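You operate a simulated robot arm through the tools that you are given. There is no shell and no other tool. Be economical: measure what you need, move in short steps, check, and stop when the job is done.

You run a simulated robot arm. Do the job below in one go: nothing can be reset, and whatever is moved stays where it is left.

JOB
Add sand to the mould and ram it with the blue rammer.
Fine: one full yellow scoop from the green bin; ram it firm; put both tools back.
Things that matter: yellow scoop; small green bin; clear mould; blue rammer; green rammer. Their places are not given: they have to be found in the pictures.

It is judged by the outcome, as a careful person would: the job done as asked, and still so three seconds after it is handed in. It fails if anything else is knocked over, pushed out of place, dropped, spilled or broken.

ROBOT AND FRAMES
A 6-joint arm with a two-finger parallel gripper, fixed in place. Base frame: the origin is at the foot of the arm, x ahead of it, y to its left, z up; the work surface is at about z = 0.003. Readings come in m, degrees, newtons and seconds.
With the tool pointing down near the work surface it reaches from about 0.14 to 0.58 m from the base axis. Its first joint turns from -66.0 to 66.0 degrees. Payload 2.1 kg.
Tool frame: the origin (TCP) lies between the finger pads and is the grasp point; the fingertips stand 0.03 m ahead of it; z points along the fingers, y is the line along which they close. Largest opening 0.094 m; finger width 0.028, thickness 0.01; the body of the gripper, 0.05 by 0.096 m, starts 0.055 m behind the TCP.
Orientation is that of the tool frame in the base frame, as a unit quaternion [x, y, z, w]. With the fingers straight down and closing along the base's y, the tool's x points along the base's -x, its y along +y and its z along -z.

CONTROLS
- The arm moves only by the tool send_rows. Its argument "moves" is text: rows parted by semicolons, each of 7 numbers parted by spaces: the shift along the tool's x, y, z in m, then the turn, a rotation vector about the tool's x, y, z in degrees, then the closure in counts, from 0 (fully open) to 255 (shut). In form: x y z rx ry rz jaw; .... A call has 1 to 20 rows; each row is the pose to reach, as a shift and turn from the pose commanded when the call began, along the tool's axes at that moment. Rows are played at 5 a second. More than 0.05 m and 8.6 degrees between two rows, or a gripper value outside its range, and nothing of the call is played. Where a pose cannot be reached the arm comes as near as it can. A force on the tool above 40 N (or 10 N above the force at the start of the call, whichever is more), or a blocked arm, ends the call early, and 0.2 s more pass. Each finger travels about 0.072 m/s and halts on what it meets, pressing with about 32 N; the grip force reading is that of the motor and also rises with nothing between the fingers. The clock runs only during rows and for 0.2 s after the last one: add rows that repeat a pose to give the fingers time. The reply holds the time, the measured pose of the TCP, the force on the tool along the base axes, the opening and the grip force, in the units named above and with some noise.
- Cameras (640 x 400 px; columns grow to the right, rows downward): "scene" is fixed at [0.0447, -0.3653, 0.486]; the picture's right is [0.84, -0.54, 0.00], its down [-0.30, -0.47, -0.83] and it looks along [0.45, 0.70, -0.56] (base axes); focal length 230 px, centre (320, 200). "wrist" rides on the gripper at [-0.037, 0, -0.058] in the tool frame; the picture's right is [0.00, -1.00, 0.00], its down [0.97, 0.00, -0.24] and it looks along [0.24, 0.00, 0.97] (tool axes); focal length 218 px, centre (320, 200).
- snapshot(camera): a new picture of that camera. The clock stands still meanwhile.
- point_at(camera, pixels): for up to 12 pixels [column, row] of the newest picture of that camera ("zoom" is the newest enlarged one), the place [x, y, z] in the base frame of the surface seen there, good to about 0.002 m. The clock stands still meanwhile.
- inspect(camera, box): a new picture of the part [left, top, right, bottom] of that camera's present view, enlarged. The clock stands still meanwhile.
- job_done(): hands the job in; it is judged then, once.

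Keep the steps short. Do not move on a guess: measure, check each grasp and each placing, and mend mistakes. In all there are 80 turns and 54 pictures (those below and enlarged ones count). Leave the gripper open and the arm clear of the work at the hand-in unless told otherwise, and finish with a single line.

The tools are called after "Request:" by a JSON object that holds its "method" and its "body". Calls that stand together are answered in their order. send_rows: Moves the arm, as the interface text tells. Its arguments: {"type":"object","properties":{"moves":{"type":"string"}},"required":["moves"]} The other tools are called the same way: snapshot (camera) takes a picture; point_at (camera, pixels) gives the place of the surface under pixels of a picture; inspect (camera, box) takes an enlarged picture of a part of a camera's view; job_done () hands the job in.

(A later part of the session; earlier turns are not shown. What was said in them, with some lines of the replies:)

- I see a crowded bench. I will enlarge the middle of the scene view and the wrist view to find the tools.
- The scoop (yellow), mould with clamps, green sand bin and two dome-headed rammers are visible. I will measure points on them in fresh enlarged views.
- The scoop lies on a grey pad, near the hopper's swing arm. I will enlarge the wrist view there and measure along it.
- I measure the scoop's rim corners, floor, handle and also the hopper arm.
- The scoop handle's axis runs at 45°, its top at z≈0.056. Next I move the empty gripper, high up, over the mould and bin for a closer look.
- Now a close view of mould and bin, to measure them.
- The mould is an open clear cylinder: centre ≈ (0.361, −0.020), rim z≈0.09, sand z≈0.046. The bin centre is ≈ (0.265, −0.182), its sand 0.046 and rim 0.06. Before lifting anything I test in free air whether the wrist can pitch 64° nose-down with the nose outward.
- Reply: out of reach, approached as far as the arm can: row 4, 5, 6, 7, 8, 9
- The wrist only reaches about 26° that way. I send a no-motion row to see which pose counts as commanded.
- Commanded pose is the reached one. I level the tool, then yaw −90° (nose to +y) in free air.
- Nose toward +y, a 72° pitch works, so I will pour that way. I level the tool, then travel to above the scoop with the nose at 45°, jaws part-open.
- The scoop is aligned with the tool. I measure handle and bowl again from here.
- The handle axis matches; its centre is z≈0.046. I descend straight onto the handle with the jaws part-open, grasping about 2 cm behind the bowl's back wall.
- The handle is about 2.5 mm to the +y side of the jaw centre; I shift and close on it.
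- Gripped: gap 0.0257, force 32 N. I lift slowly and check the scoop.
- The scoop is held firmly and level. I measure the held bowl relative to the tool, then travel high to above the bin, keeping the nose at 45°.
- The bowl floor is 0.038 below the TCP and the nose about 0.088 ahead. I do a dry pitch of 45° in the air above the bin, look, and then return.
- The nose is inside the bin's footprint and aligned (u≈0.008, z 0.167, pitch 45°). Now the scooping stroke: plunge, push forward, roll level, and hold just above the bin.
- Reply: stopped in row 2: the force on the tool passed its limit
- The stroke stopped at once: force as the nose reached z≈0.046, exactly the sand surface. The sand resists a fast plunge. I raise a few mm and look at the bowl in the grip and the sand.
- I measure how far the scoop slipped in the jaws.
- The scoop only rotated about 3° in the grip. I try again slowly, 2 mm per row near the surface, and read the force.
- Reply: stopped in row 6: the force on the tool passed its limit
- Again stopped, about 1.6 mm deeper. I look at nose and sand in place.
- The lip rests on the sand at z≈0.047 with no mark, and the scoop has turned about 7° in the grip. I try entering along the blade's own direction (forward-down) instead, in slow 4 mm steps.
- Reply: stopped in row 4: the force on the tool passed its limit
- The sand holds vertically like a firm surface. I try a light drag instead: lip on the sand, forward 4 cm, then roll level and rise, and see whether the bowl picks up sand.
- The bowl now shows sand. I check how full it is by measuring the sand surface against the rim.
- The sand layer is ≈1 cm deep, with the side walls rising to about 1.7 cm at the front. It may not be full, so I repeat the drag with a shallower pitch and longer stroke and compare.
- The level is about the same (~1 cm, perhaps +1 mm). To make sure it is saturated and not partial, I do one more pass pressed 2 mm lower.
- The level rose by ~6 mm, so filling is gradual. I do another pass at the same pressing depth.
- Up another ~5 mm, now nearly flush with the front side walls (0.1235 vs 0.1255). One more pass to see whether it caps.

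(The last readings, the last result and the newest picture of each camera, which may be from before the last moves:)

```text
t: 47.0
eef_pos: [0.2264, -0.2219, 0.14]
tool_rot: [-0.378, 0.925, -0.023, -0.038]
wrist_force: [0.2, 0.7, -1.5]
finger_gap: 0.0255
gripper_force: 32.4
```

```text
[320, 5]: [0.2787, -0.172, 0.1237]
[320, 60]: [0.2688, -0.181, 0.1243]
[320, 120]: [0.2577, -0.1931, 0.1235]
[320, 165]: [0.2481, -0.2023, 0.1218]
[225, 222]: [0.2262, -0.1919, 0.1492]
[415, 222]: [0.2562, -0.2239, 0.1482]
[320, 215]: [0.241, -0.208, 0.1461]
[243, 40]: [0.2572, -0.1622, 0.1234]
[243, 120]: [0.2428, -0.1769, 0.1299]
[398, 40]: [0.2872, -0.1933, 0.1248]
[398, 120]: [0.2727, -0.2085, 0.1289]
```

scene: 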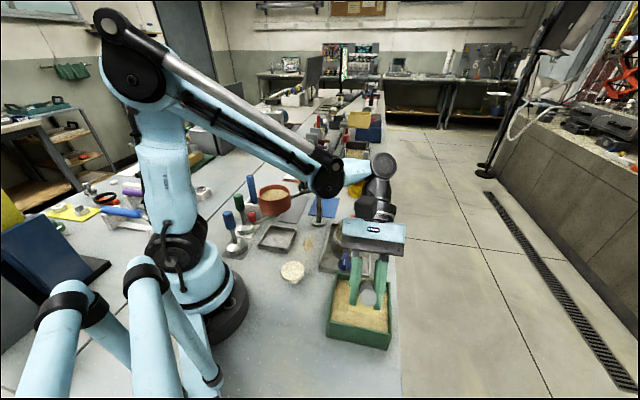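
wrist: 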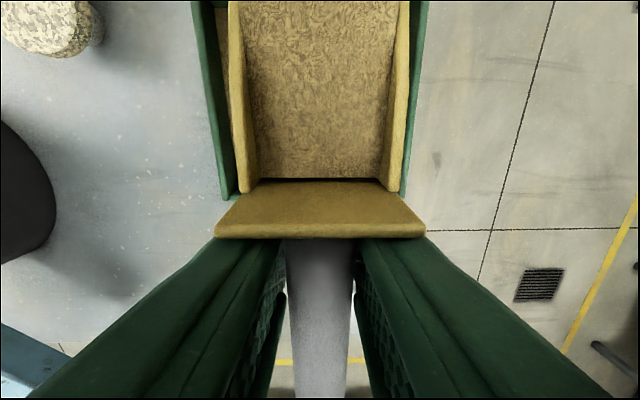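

The level did not change: the scoop is full, flush with its front. Keeping it level, I lift gently and carry it to the mould's −y side, yawing the nose to 80°.

Request:
{"method": "send_rows", "body": {"moves": "0.0018 0 -0.0199 0 0 0 255; 0.0045 0 -0.0498 0 0 0 255; 0.0072 0 -0.0797 0 0 0 255; 0.0091 0 -0.0996 0 0 0 255; -0.0109 -0.0008 -0.1014 0.4 0 -4.36 255; -0.0309 -0.0016 -0.1032 0.8 0 -8.7 255; -0.0509 -0.0024 -0.1051 1.2 0 -13.1 255; -0.071 -0.0032 -0.1069 1.6 0 -17.4 255; -0.091 -0.004 -0.1087 2 0 -21.8 255; -0.111 -0.0047 -0.1105 2.4 0 -26.2 255; -0.131 -0.0055 -0.1123 2.8 0 -30.5 255; -0.151 -0.0063 -0.1142 3.17 0 -34.86 255; -0.151 -0.0063 -0.1142 3.17 0 -34.86 255"}}

Request:
{"method": "snapshot", "body": {"camera": "wrist"}}

Request:
{"method": "inspect", "body": {"camera": "scene", "box": [300, 140, 440, 360]}}

```text
t: 49.9
eef_pos: [0.3448, -0.1124, 0.2395]
tool_rot: [-0.639, 0.768, -0.035, -0.034]
wrist_force: [-0.3, -0.7, -1.0]
finger_gap: 0.0257
gripper_force: 31.9
```

```text
18 pictures are left
```

wrist: 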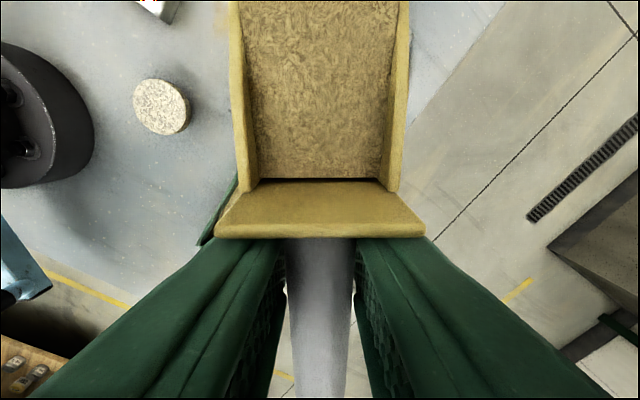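

```text
1.82 times, centred on (370, 250) of scene
```

zoom: 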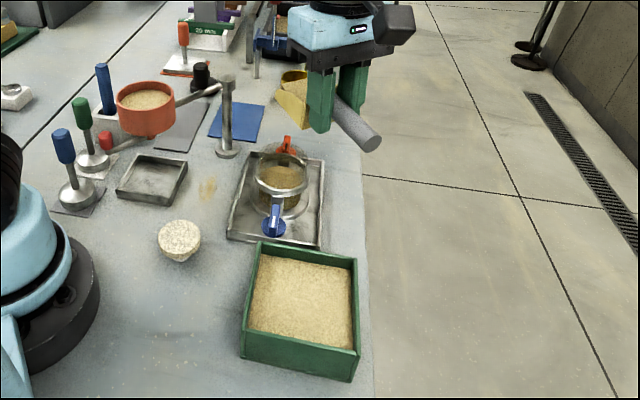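

No spill. I check the mould's centre once more via points on its sand and rim in this view.

Request:
{"method": "inspect", "body": {"camera": "scene", "box": [325, 205, 375, 265]}}

Request:
{"method": "point_at", "body": {"camera": "scene", "pixels": [[338, 238], [343, 238], [348, 238], [354, 238], [359, 238], [348, 232], [348, 243], [342, 220], [350, 217], [358, 222]]}}

```text
6.67 times, centred on (350, 235) of scene
```

zoom: 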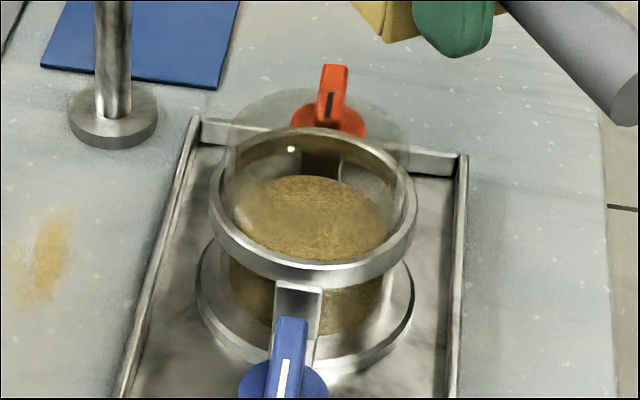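

```text
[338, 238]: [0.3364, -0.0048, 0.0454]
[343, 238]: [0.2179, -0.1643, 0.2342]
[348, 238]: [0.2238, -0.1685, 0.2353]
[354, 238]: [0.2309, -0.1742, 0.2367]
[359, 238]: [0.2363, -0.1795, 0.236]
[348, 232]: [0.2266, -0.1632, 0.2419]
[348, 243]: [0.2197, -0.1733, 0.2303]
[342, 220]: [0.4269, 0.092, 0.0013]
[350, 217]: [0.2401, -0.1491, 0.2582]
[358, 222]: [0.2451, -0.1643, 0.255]
```

The scene points used an older picture; I use the zoom just taken.

Request:
{"method": "point_at", "body": {"camera": "zoom", "pixels": [[242, 215], [385, 215], [315, 180], [300, 250], [310, 215], [320, 262], [222, 205], [405, 205], [312, 136], [250, 105], [370, 105]]}}

```text
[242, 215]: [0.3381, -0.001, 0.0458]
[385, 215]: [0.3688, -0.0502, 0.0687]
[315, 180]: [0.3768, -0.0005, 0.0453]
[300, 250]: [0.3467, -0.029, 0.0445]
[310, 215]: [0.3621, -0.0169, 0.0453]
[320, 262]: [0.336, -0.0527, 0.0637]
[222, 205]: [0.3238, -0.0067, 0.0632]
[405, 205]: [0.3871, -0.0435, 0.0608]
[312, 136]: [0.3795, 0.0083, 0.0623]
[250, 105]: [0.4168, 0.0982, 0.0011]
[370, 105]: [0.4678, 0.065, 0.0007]
```

The mould's centre is ≈ (0.359, −0.022), and the lip will sit just short of it. Now the pour: lower so the lip is ~1 cm above the rim, then pitch about the lip with pauses.

Request:
{"method": "send_rows", "body": {"moves": "-0.0034 0 0.0348 0 0 0 255; -0.0068 0 0.0697 0 0 0 255; -0.01 0 0.1008 0 0 0 255; -0.0149 0 0.0882 0 8 0 255; -0.0215 0 0.0764 0 16 0 255; -0.0298 0 0.0655 0 24 0 255; -0.0395 0 0.056 0 32 0 255; -0.0395 0 0.056 0 32 0 255; -0.0505 0 0.0479 0 40 0 255; -0.0505 0 0.0479 0 40 0 255; -0.0624 0 0.0414 0 48 0 255; -0.0624 0 0.0414 0 48 0 255; -0.0752 0 0.0367 0 56 0 255; -0.0752 0 0.0367 0 56 0 255; -0.0859 0 0.0341 0 62.5 0 255; -0.0859 0 0.0341 0 62.5 0 255; -0.0859 0 0.0341 0 62.5 0 255"}}

Request:
{"method": "snapshot", "body": {"camera": "wrist"}}

Request:
{"method": "inspect", "body": {"camera": "scene", "box": [290, 150, 430, 280]}}

```text
t: 53.5
eef_pos: [0.3661, -0.0545, 0.1969]
tool_rot: [-0.529, 0.639, -0.362, -0.426]
wrist_force: [-0.6, 0.8, -1.5]
finger_gap: 0.0252
gripper_force: 32.1
out of reach, approached as far as the arm can: row 15, 16, 17
```

```text
15 pictures are left
```

wrist: 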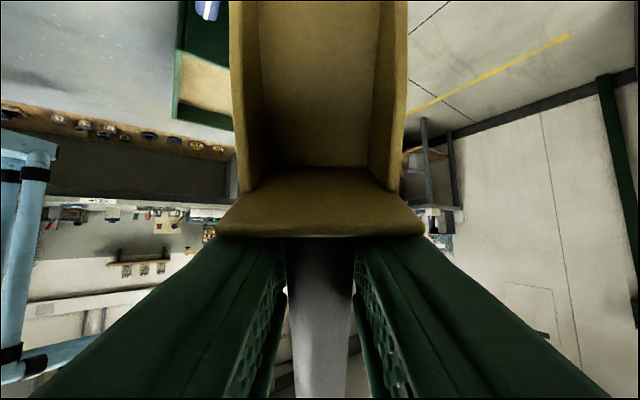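

```text
3.08 times, centred on (360, 215) of scene
```

zoom: 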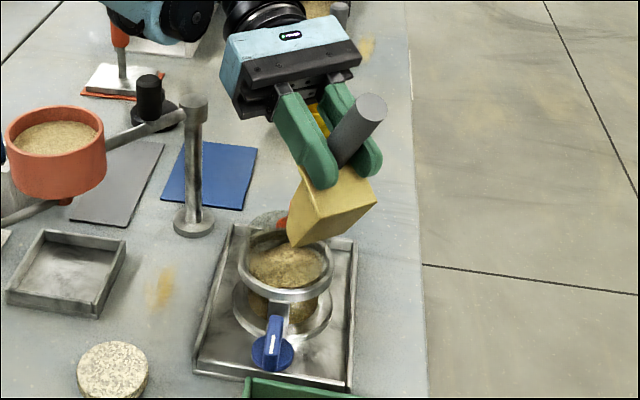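

The scoop is empty, the mould's sand is heaped, and I see no spill. I raise the scoop and level it.

Request:
{"method": "send_rows", "body": {"moves": "0.0371 0 -0.015 0 0 0 255; 0.0742 0 -0.03 0 0 0 255; 0.0927 0 -0.0375 0 -8 0 255; 0.0927 0 -0.0375 0 -16 0 255; 0.0927 0 -0.0375 0 -24 0 255; 0.0927 0 -0.0375 0 -32 0 255; 0.0927 0 -0.0375 0 -40 0 255; 0.0927 0 -0.0375 0 -48 0 255; 0.0927 0 -0.0375 0 -56 0 255; 0.0927 0 -0.0375 0 -60 0 255; 0.0927 0 -0.0375 0 -60 0 255"}}

Request:
{"method": "inspect", "body": {"camera": "scene", "box": [315, 195, 385, 275]}}

```text
t: 55.9
eef_pos: [0.3657, -0.0529, 0.2972]
tool_rot: [-0.638, 0.767, -0.05, -0.051]
wrist_force: [0.1, 0.5, -0.5]
finger_gap: 0.0247
gripper_force: 31.7
```

```text
5.00 times, centred on (350, 235) of scene
```

zoom: 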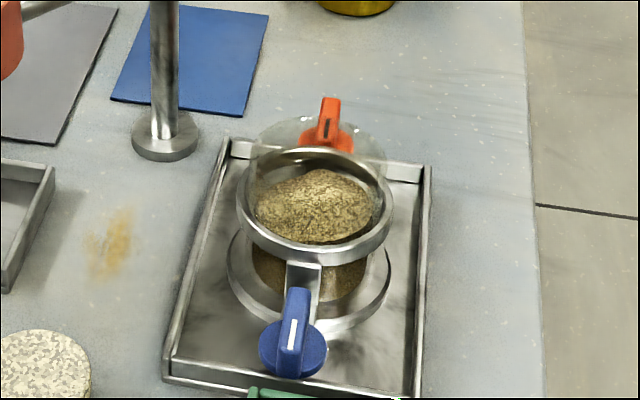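

The sand is heaped cleanly inside the mould. I carry the empty scoop back above its grey pad, yawing to 45°.

Request:
{"method": "send_rows", "body": {"moves": "-0.0365 0.0151 -0.0009 -0.71 0 4.95 255; -0.0729 0.0301 -0.0019 -1.43 0 9.9 255; -0.1094 0.0452 -0.0028 -2.14 0 14.85 255; -0.1458 0.0602 -0.0037 -2.86 0 19.8 255; -0.1823 0.0753 -0.0046 -3.57 0 24.74 255; -0.2187 0.0903 -0.0056 -4.29 0 29.7 255; -0.2552 0.1054 -0.0065 -5 0 34.64 255; -0.2552 0.1054 -0.0065 -5 0 34.64 255"}}

Request:
{"method": "snapshot", "body": {"camera": "wrist"}}

Request:
{"method": "point_at", "body": {"camera": "wrist", "pixels": [[320, 10], [320, 60], [320, 120], [320, 160], [225, 222], [415, 222], [243, 40], [243, 120], [398, 40], [398, 120], [320, 250], [320, 300]]}}

```text
t: 57.6
eef_pos: [0.3081, 0.2156, 0.2622]
tool_rot: [-0.377, 0.924, -0.029, -0.06]
wrist_force: [-0.5, -0.9, -1.7]
finger_gap: 0.0251
gripper_force: 32.0
```

```text
12 pictures are left
```

wrist: 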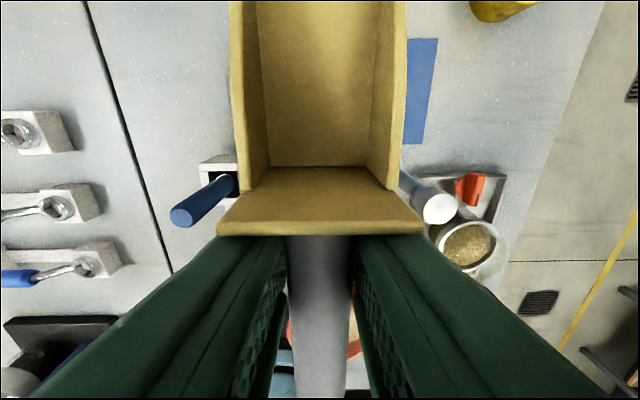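

```text
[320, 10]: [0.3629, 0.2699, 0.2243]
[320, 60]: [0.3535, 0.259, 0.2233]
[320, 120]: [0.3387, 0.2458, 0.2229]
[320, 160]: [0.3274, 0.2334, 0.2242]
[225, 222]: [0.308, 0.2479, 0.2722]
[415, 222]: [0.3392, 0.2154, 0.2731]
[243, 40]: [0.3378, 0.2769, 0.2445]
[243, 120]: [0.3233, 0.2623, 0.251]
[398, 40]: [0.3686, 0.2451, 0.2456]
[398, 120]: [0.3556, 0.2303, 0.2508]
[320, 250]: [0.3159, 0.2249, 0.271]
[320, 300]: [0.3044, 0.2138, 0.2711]
```

The bowl floor is level (z 0.2229–0.2243 along it), 3 mm forward of its original place. I pull back 3 mm and lower it 0.214 m onto the pad.

Request:
{"method": "send_rows", "body": {"moves": "-0.0023 0 0.04 0 0 0 255; -0.0076 0 0.0797 0 0 0 255; -0.013 0 0.1193 0 0 0 255; -0.0176 0 0.154 0 0 0 255; -0.021 0 0.1788 0 0 0 255; -0.023 0 0.1937 0 0 0 255; -0.0243 0 0.2036 0 0 0 255; -0.0251 0 0.2095 0 0 0 255; -0.0255 0 0.2125 0 0 0 255; -0.0255 0 0.2125 0 0 0 255"}}

Request:
{"method": "inspect", "body": {"camera": "scene", "box": [275, 165, 345, 235]}}

```text
t: 59.9
eef_pos: [0.3083, 0.211, 0.052]
tool_rot: [-0.378, 0.923, -0.029, -0.061]
wrist_force: [-0.5, -0.1, -1.0]
finger_gap: 0.0248
gripper_force: 32.2
```

```text
5.71 times, centred on (310, 200) of scene
```

zoom: 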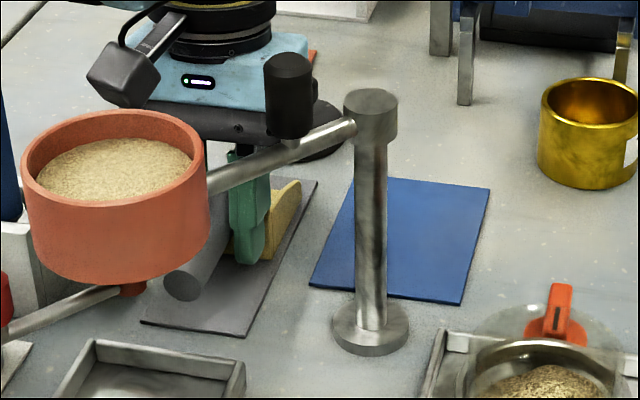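

z reads 0.052 with no contact yet. I lower 1 mm at a time until the pad pushes back.

Request:
{"method": "send_rows", "body": {"moves": "-0.0001 0 0.001 0 0 0 255; -0.0003 0 0.002 0 0 0 255; -0.0004 0 0.003 0 0 0 255; -0.0005 0 0.004 0 0 0 255; -0.0005 0 0.004 0 0 0 255"}}

Request:
{"method": "snapshot", "body": {"camera": "wrist"}}

Request:
{"method": "point_at", "body": {"camera": "wrist", "pixels": [[320, 10], [320, 60], [320, 120], [320, 160], [225, 222], [415, 222]]}}

```text
t: 61.0
eef_pos: [0.3095, 0.2117, 0.0487]
tool_rot: [-0.378, 0.923, -0.029, -0.062]
wrist_force: [-4.0, 3.6, 37.7]
finger_gap: 0.0251
gripper_force: 32.0
```

```text
10 pictures are left
```

wrist: 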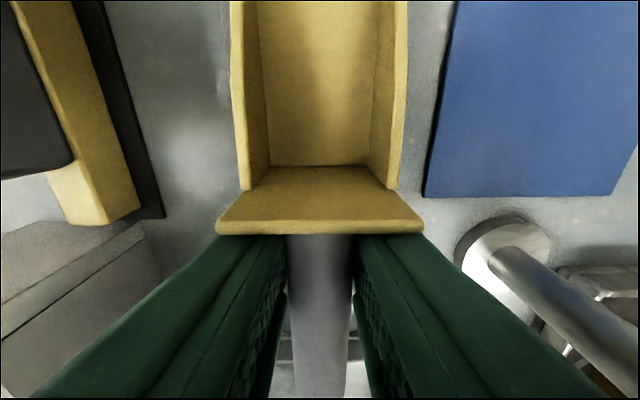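

```text
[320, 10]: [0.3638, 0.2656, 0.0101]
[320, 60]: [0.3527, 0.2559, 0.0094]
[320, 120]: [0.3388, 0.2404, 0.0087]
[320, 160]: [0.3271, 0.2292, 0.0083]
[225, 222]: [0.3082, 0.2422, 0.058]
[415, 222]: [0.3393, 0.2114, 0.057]
```

Contact (38 N). The scoop is 3.5 mm sideways of its original line, so I lift 5 mm, shift +3.5 mm, lower to light contact and open the jaws slowly.

Request:
{"method": "send_rows", "body": {"moves": "0.0007 0 -0.005 0 0 0 255; 0.0007 0.0035 -0.005 0 0 0 255; 0.0004 0.0035 -0.003 0 0 0 255; 0.0003 0.0035 -0.002 0 0 0 255; 0.0003 0.0035 -0.002 0 0 0 255"}}

Request:
{"method": "send_rows", "body": {"moves": "0 0 0 0 0 0 230; 0 0 0 0 0 0 200; 0 0 0 0 0 0 180; 0 0 0 0 0 0 160; 0 0 0 0 0 0 140; 0 0 0 0 0 0 120; 0 0 0 0 0 0 110; 0 0 0 0 0 0 110"}}

Request:
{"method": "snapshot", "body": {"camera": "wrist"}}

Request:
{"method": "point_at", "body": {"camera": "wrist", "pixels": [[320, 10], [320, 60], [320, 120], [320, 160], [225, 222], [415, 222], [311, 260], [311, 350]]}}

```text
t: 62.2
eef_pos: [0.3059, 0.2135, 0.0503]
tool_rot: [-0.377, 0.924, -0.03, -0.061]
wrist_force: [0.1, 0.2, -0.9]
finger_gap: 0.0251
gripper_force: 32.5
```

```text
t: 64.0
eef_pos: [0.3061, 0.2133, 0.051]
tool_rot: [-0.377, 0.924, -0.029, -0.061]
wrist_force: [0.0, -0.1, -0.5]
finger_gap: 0.0535
gripper_force: 0.0
```

```text
9 pictures are left
```

wrist: 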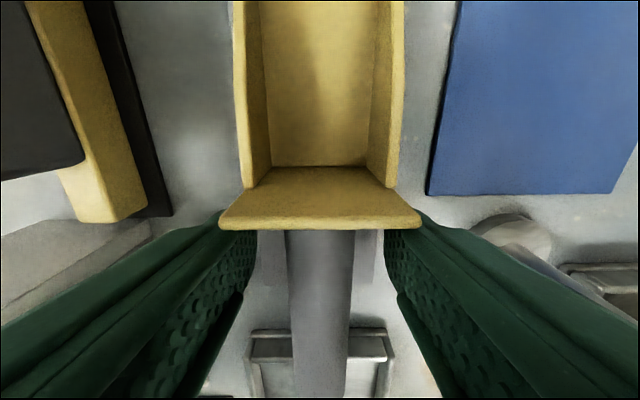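

```text
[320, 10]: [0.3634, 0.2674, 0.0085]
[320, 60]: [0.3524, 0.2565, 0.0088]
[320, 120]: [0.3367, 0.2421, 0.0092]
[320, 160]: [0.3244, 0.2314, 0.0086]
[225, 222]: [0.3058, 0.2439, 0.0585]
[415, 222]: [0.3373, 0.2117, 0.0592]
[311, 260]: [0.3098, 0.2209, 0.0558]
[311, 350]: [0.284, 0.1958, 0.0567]
```

The scoop sits within 2 mm of its original place. I rise straight up, level the tool, and then move over toward the rammers.

Request:
{"method": "send_rows", "body": {"moves": "0.0053 0 -0.0396 0 0 0 110; 0.0106 0 -0.0793 0 0 0 110; 0.0159 0 -0.119 0 0 0 110; 0.0212 0 -0.1585 0 0 0 110; 0.0266 0 -0.198 0 0 0 110; 0.0266 0 -0.198 0 -7.7 0 110; 0.0266 0 -0.198 0 -7.7 0 110"}}

Request:
{"method": "send_rows", "body": {"moves": "0 0 -0.03 0 0 0 110; 0.028 0.02 -0.05 0 0 6 110; 0.056 0.04 -0.05 0 0 12 110; 0.084 0.06 -0.05 0 0 18 110; 0.1124 0.08 -0.05 0 0 25 110; 0.1124 0.08 -0.05 0 0 25 110"}}

Request:
{"method": "snapshot", "body": {"camera": "wrist"}}

```text
t: 65.7
eef_pos: [0.3051, 0.2163, 0.2502]
tool_rot: [-0.379, 0.925, -0.003, 0.001]
wrist_force: [0.3, 1.3, 0.0]
finger_gap: 0.0533
gripper_force: 0.1
```

```text
t: 67.0
eef_pos: [0.168, 0.1956, 0.2984]
tool_rot: [-0.167, 0.986, -0.004, 0.001]
wrist_force: [0.8, 0.2, 0.1]
finger_gap: 0.0537
gripper_force: 0.1
```

```text
8 pictures are left
```

wrist: 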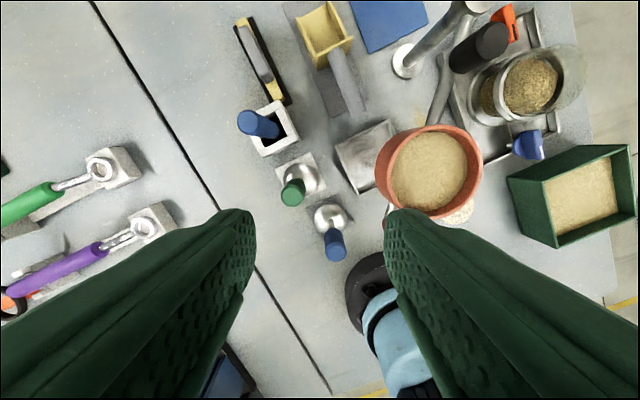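

I see the blue rammer (head near (329,215), handle top near (336,248)), green rammer and hopper. I measure them.

Request:
{"method": "point_at", "body": {"camera": "wrist", "pixels": [[336, 252], [335, 247], [330, 252], [343, 250], [334, 236], [322, 215], [340, 215], [328, 207], [292, 193], [430, 128], [378, 170], [310, 222]]}}

```text
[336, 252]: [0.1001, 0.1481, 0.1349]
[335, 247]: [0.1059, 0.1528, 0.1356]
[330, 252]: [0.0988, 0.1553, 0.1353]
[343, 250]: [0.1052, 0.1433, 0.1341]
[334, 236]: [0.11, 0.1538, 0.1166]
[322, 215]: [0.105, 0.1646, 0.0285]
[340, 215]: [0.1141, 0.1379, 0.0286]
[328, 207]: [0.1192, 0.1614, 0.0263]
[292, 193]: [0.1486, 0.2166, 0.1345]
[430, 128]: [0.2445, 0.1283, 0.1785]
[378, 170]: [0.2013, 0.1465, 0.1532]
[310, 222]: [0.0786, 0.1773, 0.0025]
```

The handle's axis is ≈ (0.102, 0.150), its top z 0.135. I move over it and descend until the fingertips just straddle the top, then check.

Request:
{"method": "send_rows", "body": {"moves": "0.038 -0.011 0 0 0 0 110; 0.0754 -0.022 0 0 0 0 110; 0.0754 -0.022 0.04 0 0 0 110; 0.0754 -0.022 0.08 0 0 0 110; 0.0754 -0.022 0.12 0 0 0 110; 0.0754 -0.022 0.145 0 0 0 110; 0.0754 -0.022 0.145 0 0 0 110"}}

Request:
{"method": "snapshot", "body": {"camera": "wrist"}}

```text
t: 68.7
eef_pos: [0.1044, 0.146, 0.1532]
tool_rot: [-0.169, 0.986, -0.005, 0.002]
wrist_force: [0.7, -0.1, 0.5]
finger_gap: 0.0534
gripper_force: 0.0
```

```text
7 pictures are left
```

wrist: 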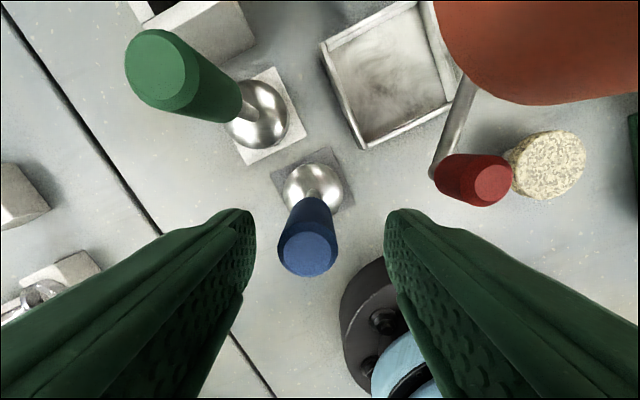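

The handle top is at (307,255): I need +5 mm in tool y and +3 mm in tool x. I correct, descend to z≈0.107, then close.

Request:
{"method": "send_rows", "body": {"moves": "0.003 0.005 0 0 0 0 110; 0.003 0.005 0.02 0 0 0 110; 0.003 0.005 0.036 0 0 0 110; 0.003 0.005 0.046 0 0 0 110; 0.003 0.005 0.046 0 0 0 140; 0.003 0.005 0.046 0 0 0 170; 0.003 0.005 0.046 0 0 0 200; 0.003 0.005 0.046 0 0 0 230; 0.003 0.005 0.046 0 0 0 255; 0.003 0.005 0.046 0 0 0 255; 0.003 0.005 0.046 0 0 0 255"}}

```text
t: 71.0
eef_pos: [0.1011, 0.1513, 0.1083]
tool_rot: [-0.169, 0.986, -0.004, 0.002]
wrist_force: [0.0, 0.2, -0.3]
finger_gap: 0.0246
gripper_force: 32.1
```

Blue handle gripped (gap 0.0246, 32 N) at TCP (0.101, 0.151, 0.108). I lift straight up.

Request:
{"method": "send_rows", "body": {"moves": "0 0 -0.005 0 0 0 255; 0 0 -0.02 0 0 0 255; 0 0 -0.06 0 0 0 255; 0 0 -0.1 0 0 0 255; 0 0 -0.14 0 0 0 255; 0 0 -0.18 0 0 0 255; 0 0 -0.21 0 0 0 255; 0 0 -0.21 0 0 0 255"}}

Request:
{"method": "snapshot", "body": {"camera": "wrist"}}

```text
t: 72.8
eef_pos: [0.0986, 0.152, 0.3189]
tool_rot: [-0.169, 0.986, -0.005, 0.002]
wrist_force: [1.0, 0.6, -4.0]
finger_gap: 0.0243
gripper_force: 32.0
```

```text
6 pictures are left
```

wrist: 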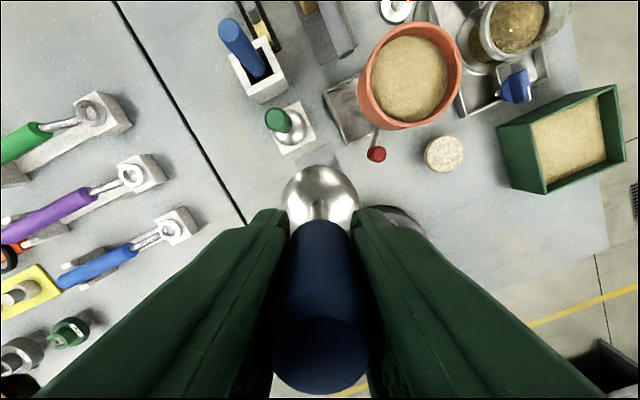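

The rammer hangs straight with its head centred under the jaws. I carry it high to above the mould's centre (0.359, −0.022).

Request:
{"method": "send_rows", "body": {"moves": "-0.0233 -0.0312 0 0 0 0 255; -0.0466 -0.0625 0 0 0 0 255; -0.0699 -0.0937 0 0 0 0 255; -0.0932 -0.1249 0 0 0 0 255; -0.1165 -0.1561 0 0 0 0 255; -0.1398 -0.1874 0 0 0 0 255; -0.1631 -0.2186 0 0 0 0 255; -0.1864 -0.2498 0 0 0 0 255; -0.1864 -0.2498 0.04 0 0 0 255; -0.1864 -0.2498 0.06 0 0 0 255; -0.1864 -0.2498 0.06 0 0 0 255"}}

Request:
{"method": "snapshot", "body": {"camera": "wrist"}}

Request:
{"method": "point_at", "body": {"camera": "wrist", "pixels": [[320, 190], [285, 192], [357, 192], [320, 160], [290, 150], [350, 150], [320, 140], [270, 180], [372, 180]]}}

```text
t: 75.2
eef_pos: [0.3618, -0.0212, 0.2597]
tool_rot: [-0.169, 0.986, -0.004, 0.002]
wrist_force: [0.1, 0.0, -4.0]
finger_gap: 0.0243
gripper_force: 31.9
```

```text
5 pictures are left
```

wrist: 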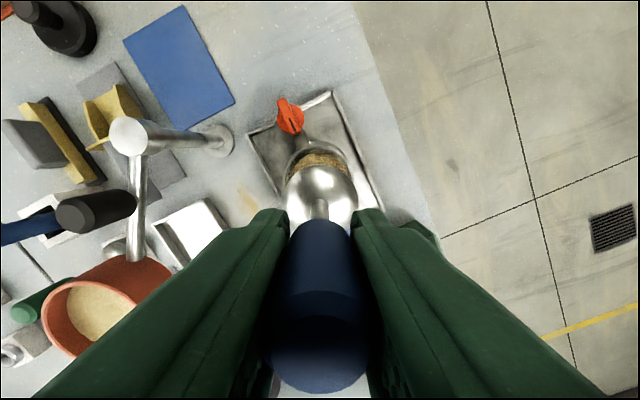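

```text
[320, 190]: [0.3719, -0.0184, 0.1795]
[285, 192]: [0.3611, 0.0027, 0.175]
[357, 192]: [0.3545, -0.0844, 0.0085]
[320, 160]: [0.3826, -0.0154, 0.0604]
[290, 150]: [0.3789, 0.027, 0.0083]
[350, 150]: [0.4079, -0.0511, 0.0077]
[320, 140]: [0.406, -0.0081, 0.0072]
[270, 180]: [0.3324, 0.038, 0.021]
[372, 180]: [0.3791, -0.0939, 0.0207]
```

The head (radius ≈ 0.024) is centred over the mould (inner radius ≈ 0.032). I correct by 2 mm and lower it into the mould slowly toward the sand.

Request:
{"method": "send_rows", "body": {"moves": "0.0019 0.0007 0.02 0 0 0 255; 0.0019 0.0007 0.04 0 0 0 255; 0.0019 0.0007 0.055 0 0 0 255; 0.0019 0.0007 0.063 0 0 0 255; 0.0019 0.0007 0.07 0 0 0 255; 0.0019 0.0007 0.075 0 0 0 255; 0.0019 0.0007 0.08 0 0 0 255; 0.0019 0.0007 0.08 0 0 0 255"}}

Request:
{"method": "inspect", "body": {"camera": "scene", "box": [310, 170, 390, 270]}}

```text
t: 77.0
eef_pos: [0.3572, -0.0228, 0.1809]
tool_rot: [-0.169, 0.986, -0.004, 0.001]
wrist_force: [1.9, -0.2, -4.6]
finger_gap: 0.0246
gripper_force: 32.0
```

```text
4.00 times, centred on (350, 220) of scene
```

zoom: 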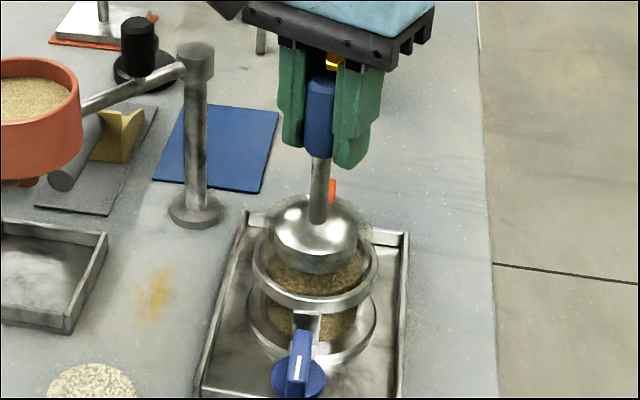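

The head is inside the clear cylinder, free of the wall. I continue down in 2 mm steps to meet the sand.

Request:
{"method": "send_rows", "body": {"moves": "0 0 0.003 0 0 0 255; 0 0 0.006 0 0 0 255; 0 0 0.009 0 0 0 255; 0 0 0.011 0 0 0 255; 0 0 0.013 0 0 0 255; 0 0 0.015 0 0 0 255; 0 0 0.017 0 0 0 255; 0 0 0.019 0 0 0 255; 0 0 0.021 0 0 0 255"}}

```text
t: 79.0
eef_pos: [0.3571, -0.0227, 0.1619]
tool_rot: [-0.169, 0.986, -0.004, 0.002]
wrist_force: [-0.7, 0.2, 5.3]
finger_gap: 0.0244
gripper_force: 31.9
stopped in row 9: the force on the tool passed its limit (the readings are from after the stop); the commanded pose is now the measured one
```

Contact and firm push at z≈0.162 (force limit reached). I lift 8 mm and ram again.

Request:
{"method": "send_rows", "body": {"moves": "0 0 -0.004 0 0 0 255; 0 0 -0.008 0 0 0 255; 0 0 -0.004 0 0 0 255; 0 0 0 0 0 0 255; 0 0 0.001 0 0 0 255; 0 0 0.002 0 0 0 255; 0 0 0.003 0 0 0 255; 0 0 0.004 0 0 0 255; 0 0 0.005 0 0 0 255; 0 0 0.006 0 0 0 255; 0 0 0.007 0 0 0 255; 0 0 0.008 0 0 0 255"}}

Request:
{"method": "send_rows", "body": {"moves": "0 0 -0.004 0 0 0 255; 0 0 -0.008 0 0 0 255; 0 0 -0.004 0 0 0 255; 0 0 0 0 0 0 255; 0 0 0.001 0 0 0 255; 0 0 0.002 0 0 0 255; 0 0 0.003 0 0 0 255; 0 0 0.004 0 0 0 255; 0 0 0.005 0 0 0 255; 0 0 0.006 0 0 0 255; 0 0 0.007 0 0 0 255; 0 0 0.008 0 0 0 255"}}

```text
t: 80.3
eef_pos: [0.3583, -0.0244, 0.1617]
tool_rot: [-0.168, 0.986, -0.005, 0.001]
wrist_force: [-1.9, 0.3, 5.5]
finger_gap: 0.0245
gripper_force: 32.0
stopped in row 6: the force on the tool passed its limit (the readings are from after the stop); the commanded pose is now the measured one
```

```text
t: 81.6
eef_pos: [0.3595, -0.0227, 0.1616]
tool_rot: [-0.169, 0.986, -0.004, 0.001]
wrist_force: [-1.0, -0.4, 5.2]
finger_gap: 0.0244
gripper_force: 32.2
stopped in row 6: the force on the tool passed its limit (the readings are from after the stop); the commanded pose is now the measured one
```

The stop height is steady at 0.1616. I now hold a sustained press of about 1.2 mm over-travel (~30 N) for two seconds.

Request:
{"method": "send_rows", "body": {"moves": "0 0 0.0006 0 0 0 255; 0 0 0.0012 0 0 0 255; 0 0 0.0012 0 0 0 255; 0 0 0.0012 0 0 0 255; 0 0 0.0012 0 0 0 255; 0 0 0.0012 0 0 0 255; 0 0 0.0012 0 0 0 255; 0 0 0.0012 0 0 0 255; 0 0 0.0012 0 0 0 255; 0 0 0.0012 0 0 0 255"}}

```text
t: 82.5
eef_pos: [0.3598, -0.0244, 0.1619]
tool_rot: [-0.169, 0.986, -0.004, 0.001]
wrist_force: [-1.4, 0.0, 6.5]
finger_gap: 0.0248
gripper_force: 31.9
stopped in row 4: the force on the tool passed its limit (the readings are from after the stop); the commanded pose is now the measured one
```

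Still above 40 N. I hold a smaller over-travel, 0.6 mm, and read the force.

Request:
{"method": "send_rows", "body": {"moves": "0 0 0.0003 0 0 0 255; 0 0 0.0006 0 0 0 255; 0 0 0.0006 0 0 0 255; 0 0 0.0006 0 0 0 255; 0 0 0.0006 0 0 0 255; 0 0 0.0006 0 0 0 255; 0 0 0.0006 0 0 0 255; 0 0 0.0006 0 0 0 255"}}

```text
t: 83.6
eef_pos: [0.3593, -0.0234, 0.1613]
tool_rot: [-0.168, 0.986, -0.003, 0.001]
wrist_force: [-1.3, 1.0, 5.6]
finger_gap: 0.0245
gripper_force: 32.2
stopped in row 5: the force on the tool passed its limit (the readings are from after the stop); the commanded pose is now the measured one
```

The sand is resisting firmly at every press. I lift the rammer out and look at the surface.

Request:
{"method": "send_rows", "body": {"moves": "0 0 -0.01 0 0 0 255; 0 0 -0.03 0 0 0 255; 0 0 -0.06 0 0 0 255; 0 0 -0.1 0 0 0 255; 0 0 -0.14 0 0 0 255; 0 0 -0.157 0 0 0 255; 0 0 -0.157 0 0 0 255"}}

Request:
{"method": "inspect", "body": {"camera": "scene", "box": [315, 195, 385, 275]}}

Request:
{"method": "point_at", "body": {"camera": "zoom", "pixels": [[315, 205], [290, 205], [340, 205], [315, 190], [315, 225], [270, 200], [360, 200]]}}

```text
t: 85.2
eef_pos: [0.3588, -0.0237, 0.3186]
tool_rot: [-0.169, 0.986, -0.004, 0.002]
wrist_force: [0.3, -0.3, -4.1]
finger_gap: 0.0244
gripper_force: 32.3
```

```text
5.00 times, centred on (350, 235) of scene
```

zoom: 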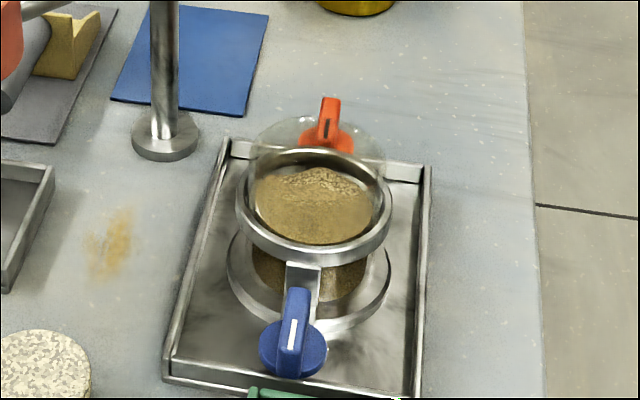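

```text
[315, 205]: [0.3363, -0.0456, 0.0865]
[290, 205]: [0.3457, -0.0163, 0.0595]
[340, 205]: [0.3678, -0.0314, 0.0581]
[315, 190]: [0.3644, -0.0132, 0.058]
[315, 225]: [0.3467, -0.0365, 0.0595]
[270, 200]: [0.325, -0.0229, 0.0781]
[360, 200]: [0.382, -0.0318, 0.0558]
```

The surface is flat and smooth at z≈0.058 except a rough crescent at the far edge. I ram again offset (+3, +5) mm toward that crescent.

Request:
{"method": "send_rows", "body": {"moves": "-0.0045 0.0037 0.04 0 0 0 255; -0.0045 0.0037 0.075 0 0 0 255; -0.0045 0.0037 0.1 0 0 0 255; -0.0045 0.0037 0.12 0 0 0 255; -0.0045 0.0037 0.135 0 0 0 255; -0.0045 0.0037 0.145 0 0 0 255; -0.0045 0.0037 0.15 0 0 0 255; -0.0045 0.0037 0.153 0 0 0 255; -0.0045 0.0037 0.155 0 0 0 255; -0.0045 0.0037 0.157 0 0 0 255; -0.0045 0.0037 0.159 0 0 0 255; -0.0045 0.0037 0.161 0 0 0 255; -0.0045 0.0037 0.163 0 0 0 255"}}

```text
t: 87.6
eef_pos: [0.3619, -0.0196, 0.1621]
tool_rot: [-0.169, 0.986, -0.002, 0.0]
wrist_force: [-0.5, 0.2, 5.7]
finger_gap: 0.0245
gripper_force: 31.6
stopped in row 12: the force on the tool passed its limit (the readings are from after the stop); the commanded pose is now the measured one
```

Firm there too. Now two more offset presses, to the left and right of that spot, lifting 8 mm between.

Request:
{"method": "send_rows", "body": {"moves": "0 0 -0.004 0 0 0 255; 0 0 -0.008 0 0 0 255; 0.0044 0.0026 -0.008 0 0 0 255; 0.0044 0.0026 -0.004 0 0 0 255; 0.0044 0.0026 0 0 0 0 255; 0.0044 0.0026 0.001 0 0 0 255; 0.0044 0.0026 0.002 0 0 0 255; 0.0044 0.0026 0.003 0 0 0 255; 0.0044 0.0026 0.004 0 0 0 255"}}

Request:
{"method": "send_rows", "body": {"moves": "0 0 -0.004 0 0 0 255; 0 0 -0.008 0 0 0 255; -0.0053 -0.0077 -0.008 0 0 0 255; -0.0053 -0.0077 -0.004 0 0 0 255; -0.0053 -0.0077 0 0 0 0 255; -0.0053 -0.0077 0.001 0 0 0 255; -0.0053 -0.0077 0.002 0 0 0 255; -0.0053 -0.0077 0.003 0 0 0 255; -0.0053 -0.0077 0.004 0 0 0 255"}}

```text
t: 89.1
eef_pos: [0.3585, -0.0197, 0.161]
tool_rot: [-0.169, 0.986, -0.002, 0.0]
wrist_force: [-1.7, -0.8, 5.0]
finger_gap: 0.0244
gripper_force: 31.8
stopped in row 7: the force on the tool passed its limit (the readings are from after the stop); the commanded pose is now the measured one
```

```text
t: 90.6
eef_pos: [0.3644, -0.0239, 0.161]
tool_rot: [-0.168, 0.986, -0.003, -0.001]
wrist_force: [-1.5, 0.0, 4.7]
finger_gap: 0.0247
gripper_force: 32.3
stopped in row 7: the force on the tool passed its limit (the readings are from after the stop); the commanded pose is now the measured one
```

All presses are firm at z≈0.161. I lift out and check the surface once more.

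Request:
{"method": "send_rows", "body": {"moves": "0 0 -0.01 0 0 0 255; 0.002 0.001 -0.03 0 0 0 255; 0.002 0.001 -0.06 0 0 0 255; 0.002 0.001 -0.1 0 0 0 255; 0.002 0.001 -0.14 0 0 0 255; 0.002 0.001 -0.158 0 0 0 255; 0.002 0.001 -0.158 0 0 0 255"}}

Request:
{"method": "inspect", "body": {"camera": "scene", "box": [315, 195, 385, 275]}}

```text
t: 92.2
eef_pos: [0.3618, -0.025, 0.3195]
tool_rot: [-0.168, 0.986, -0.003, -0.001]
wrist_force: [0.2, 0.3, -4.2]
finger_gap: 0.0248
gripper_force: 31.8
```

```text
5.00 times, centred on (350, 235) of scene
```

zoom: 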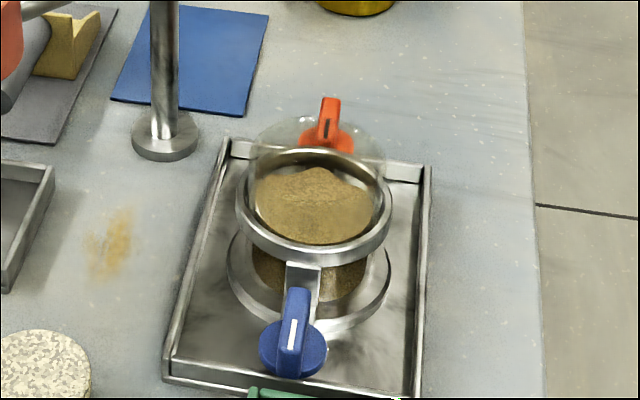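

The rough patch is gone. I measure the surface heights, including the far edge.

Request:
{"method": "point_at", "body": {"camera": "zoom", "pixels": [[315, 172], [315, 180], [300, 182], [335, 182], [315, 195], [275, 195], [355, 195], [315, 220], [290, 225], [340, 225]]}}

```text
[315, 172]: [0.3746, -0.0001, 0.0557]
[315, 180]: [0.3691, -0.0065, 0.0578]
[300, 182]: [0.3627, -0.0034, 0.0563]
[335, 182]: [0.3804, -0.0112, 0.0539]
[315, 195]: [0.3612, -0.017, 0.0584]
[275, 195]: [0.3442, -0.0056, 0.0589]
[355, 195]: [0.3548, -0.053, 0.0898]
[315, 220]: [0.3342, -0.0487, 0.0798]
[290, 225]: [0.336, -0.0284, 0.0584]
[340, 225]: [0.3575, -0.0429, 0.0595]
```

The surface is flat at 0.056–0.059 across. I carry the blue rammer back above its pad.

Request:
{"method": "send_rows", "body": {"moves": "0.0236 0.0316 0 0 0 0 255; 0.0472 0.0631 0 0 0 0 255; 0.0708 0.0947 0 0 0 0 255; 0.0944 0.1262 0 0 0 0 255; 0.118 0.1578 0 0 0 0 255; 0.1416 0.1893 0 0 0 0 255; 0.1652 0.2209 0 0 0 0 255; 0.1888 0.2524 0 0 0 0 255; 0.1888 0.2524 0 0 0 0 255; 0.1888 0.2524 0.04 0 0 0 255; 0.1888 0.2524 0.08 0 0 0 255; 0.1888 0.2524 0.12 0 0 0 255; 0.1888 0.2524 0.15 0 0 0 255; 0.1888 0.2524 0.18 0 0 0 255; 0.1888 0.2524 0.19 0 0 0 255; 0.1888 0.2524 0.19 0 0 0 255"}}

Request:
{"method": "snapshot", "body": {"camera": "wrist"}}

```text
t: 95.6
eef_pos: [0.0995, 0.1513, 0.1281]
tool_rot: [-0.168, 0.986, -0.003, -0.001]
wrist_force: [0.0, 0.1, -4.3]
finger_gap: 0.0245
gripper_force: 32.1
```

```text
1 pictures are left
```

wrist: 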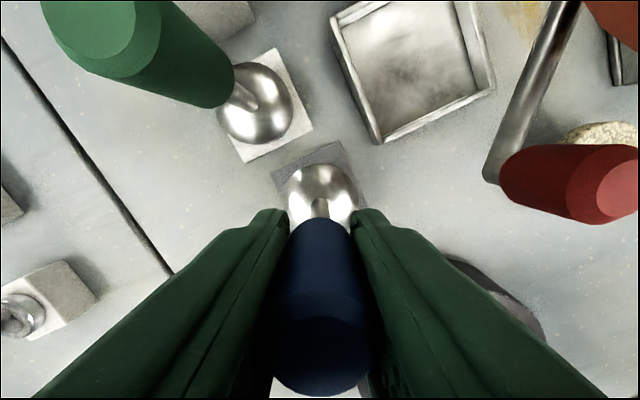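

The head is above its grey pad. I lower it gently, 1 mm at a time at the end, to contact.

Request:
{"method": "send_rows", "body": {"moves": "0 0 0.006 0 0 0 255; 0 0 0.012 0 0 0 255; 0 0 0.015 0 0 0 255; 0 0 0.017 0 0 0 255; 0 0 0.018 0 0 0 255; 0 0 0.019 0 0 0 255; 0 0 0.019 0 0 0 255"}}

```text
t: 97.2
eef_pos: [0.0998, 0.151, 0.1091]
tool_rot: [-0.169, 0.986, -0.003, -0.001]
wrist_force: [-0.6, 0.4, -4.8]
finger_gap: 0.0246
gripper_force: 32.1
```

No contact yet (still −4.8 N). I go on in 0.5 mm steps.

Request:
{"method": "send_rows", "body": {"moves": "0 0 0.0005 0 0 0 255; 0 0 0.001 0 0 0 255; 0 0 0.0015 0 0 0 255; 0 0 0.0015 0 0 0 255"}}

```text
t: 98.2
eef_pos: [0.101, 0.1498, 0.1083]
tool_rot: [-0.168, 0.986, -0.003, -0.001]
wrist_force: [0.2, 0.5, -4.1]
finger_gap: 0.0244
gripper_force: 31.8
```

Request:
{"method": "send_rows", "body": {"moves": "0 0 0.0005 0 0 0 255; 0 0 0.001 0 0 0 255; 0 0 0.0015 0 0 0 255; 0 0 0.0015 0 0 0 255"}}

```text
t: 99.2
eef_pos: [0.1001, 0.1511, 0.1075]
tool_rot: [-0.169, 0.986, -0.005, -0.003]
wrist_force: [-0.1, -0.1, 2.6]
finger_gap: 0.0246
gripper_force: 31.9
stopped in row 4: the force on the tool passed its limit (the readings are from after the stop); the commanded pose is now the measured one
```

It rests on the pad (force now upward). I open slowly, then rise straight up.

Request:
{"method": "send_rows", "body": {"moves": "0 0 0 0 0 0 235; 0 0 0 0 0 0 210; 0 0 0 0 0 0 185; 0 0 0 0 0 0 160; 0 0 0 0 0 0 135; 0 0 0 0 0 0 110; 0 0 0 0 0 0 100; 0 0 0 0 0 0 100"}}

Request:
{"method": "send_rows", "body": {"moves": "0 0 -0.02 0 0 0 100; 0 0 -0.05 0 0 0 100; 0 0 -0.09 0 0 0 100; 0 0 -0.13 0 0 0 100; 0 0 -0.17 0 0 0 100; 0 0 -0.21 0 0 0 50; -0.04 0 -0.23 0 0 0 0; -0.08 0.02 -0.25 0 0 0 0; -0.08 0.02 -0.25 0 0 0 0; -0.08 0.02 -0.25 0 0 0 0"}}

Request:
{"method": "snapshot", "body": {"camera": "scene"}}

```text
t: 101.0
eef_pos: [0.1005, 0.1511, 0.1083]
tool_rot: [-0.168, 0.986, -0.004, -0.003]
wrist_force: [-0.3, 0.0, -1.0]
finger_gap: 0.0573
gripper_force: 0.1
```

```text
t: 103.2
eef_pos: [0.1703, 0.1987, 0.3565]
tool_rot: [-0.168, 0.986, -0.004, -0.003]
wrist_force: [0.2, -0.2, -0.3]
finger_gap: 0.0936
gripper_force: 0.1
```

```text
0 pictures are left
```

scene: 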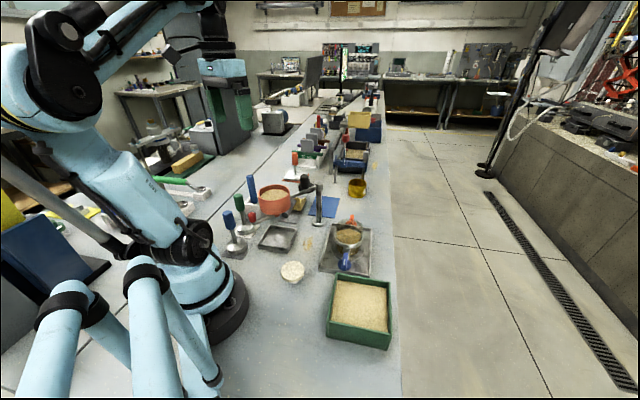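

Both tools stand in their places, the gripper is open and clear, and nothing looks disturbed. I hand in.

Request:
{"method": "job_done", "body": {}}

```text
The job is handed in.
```

I put one full yellow scoop of sand from the green bin into the mould, rammed it firm and flat with the blue rammer, and put both tools back on their pads.
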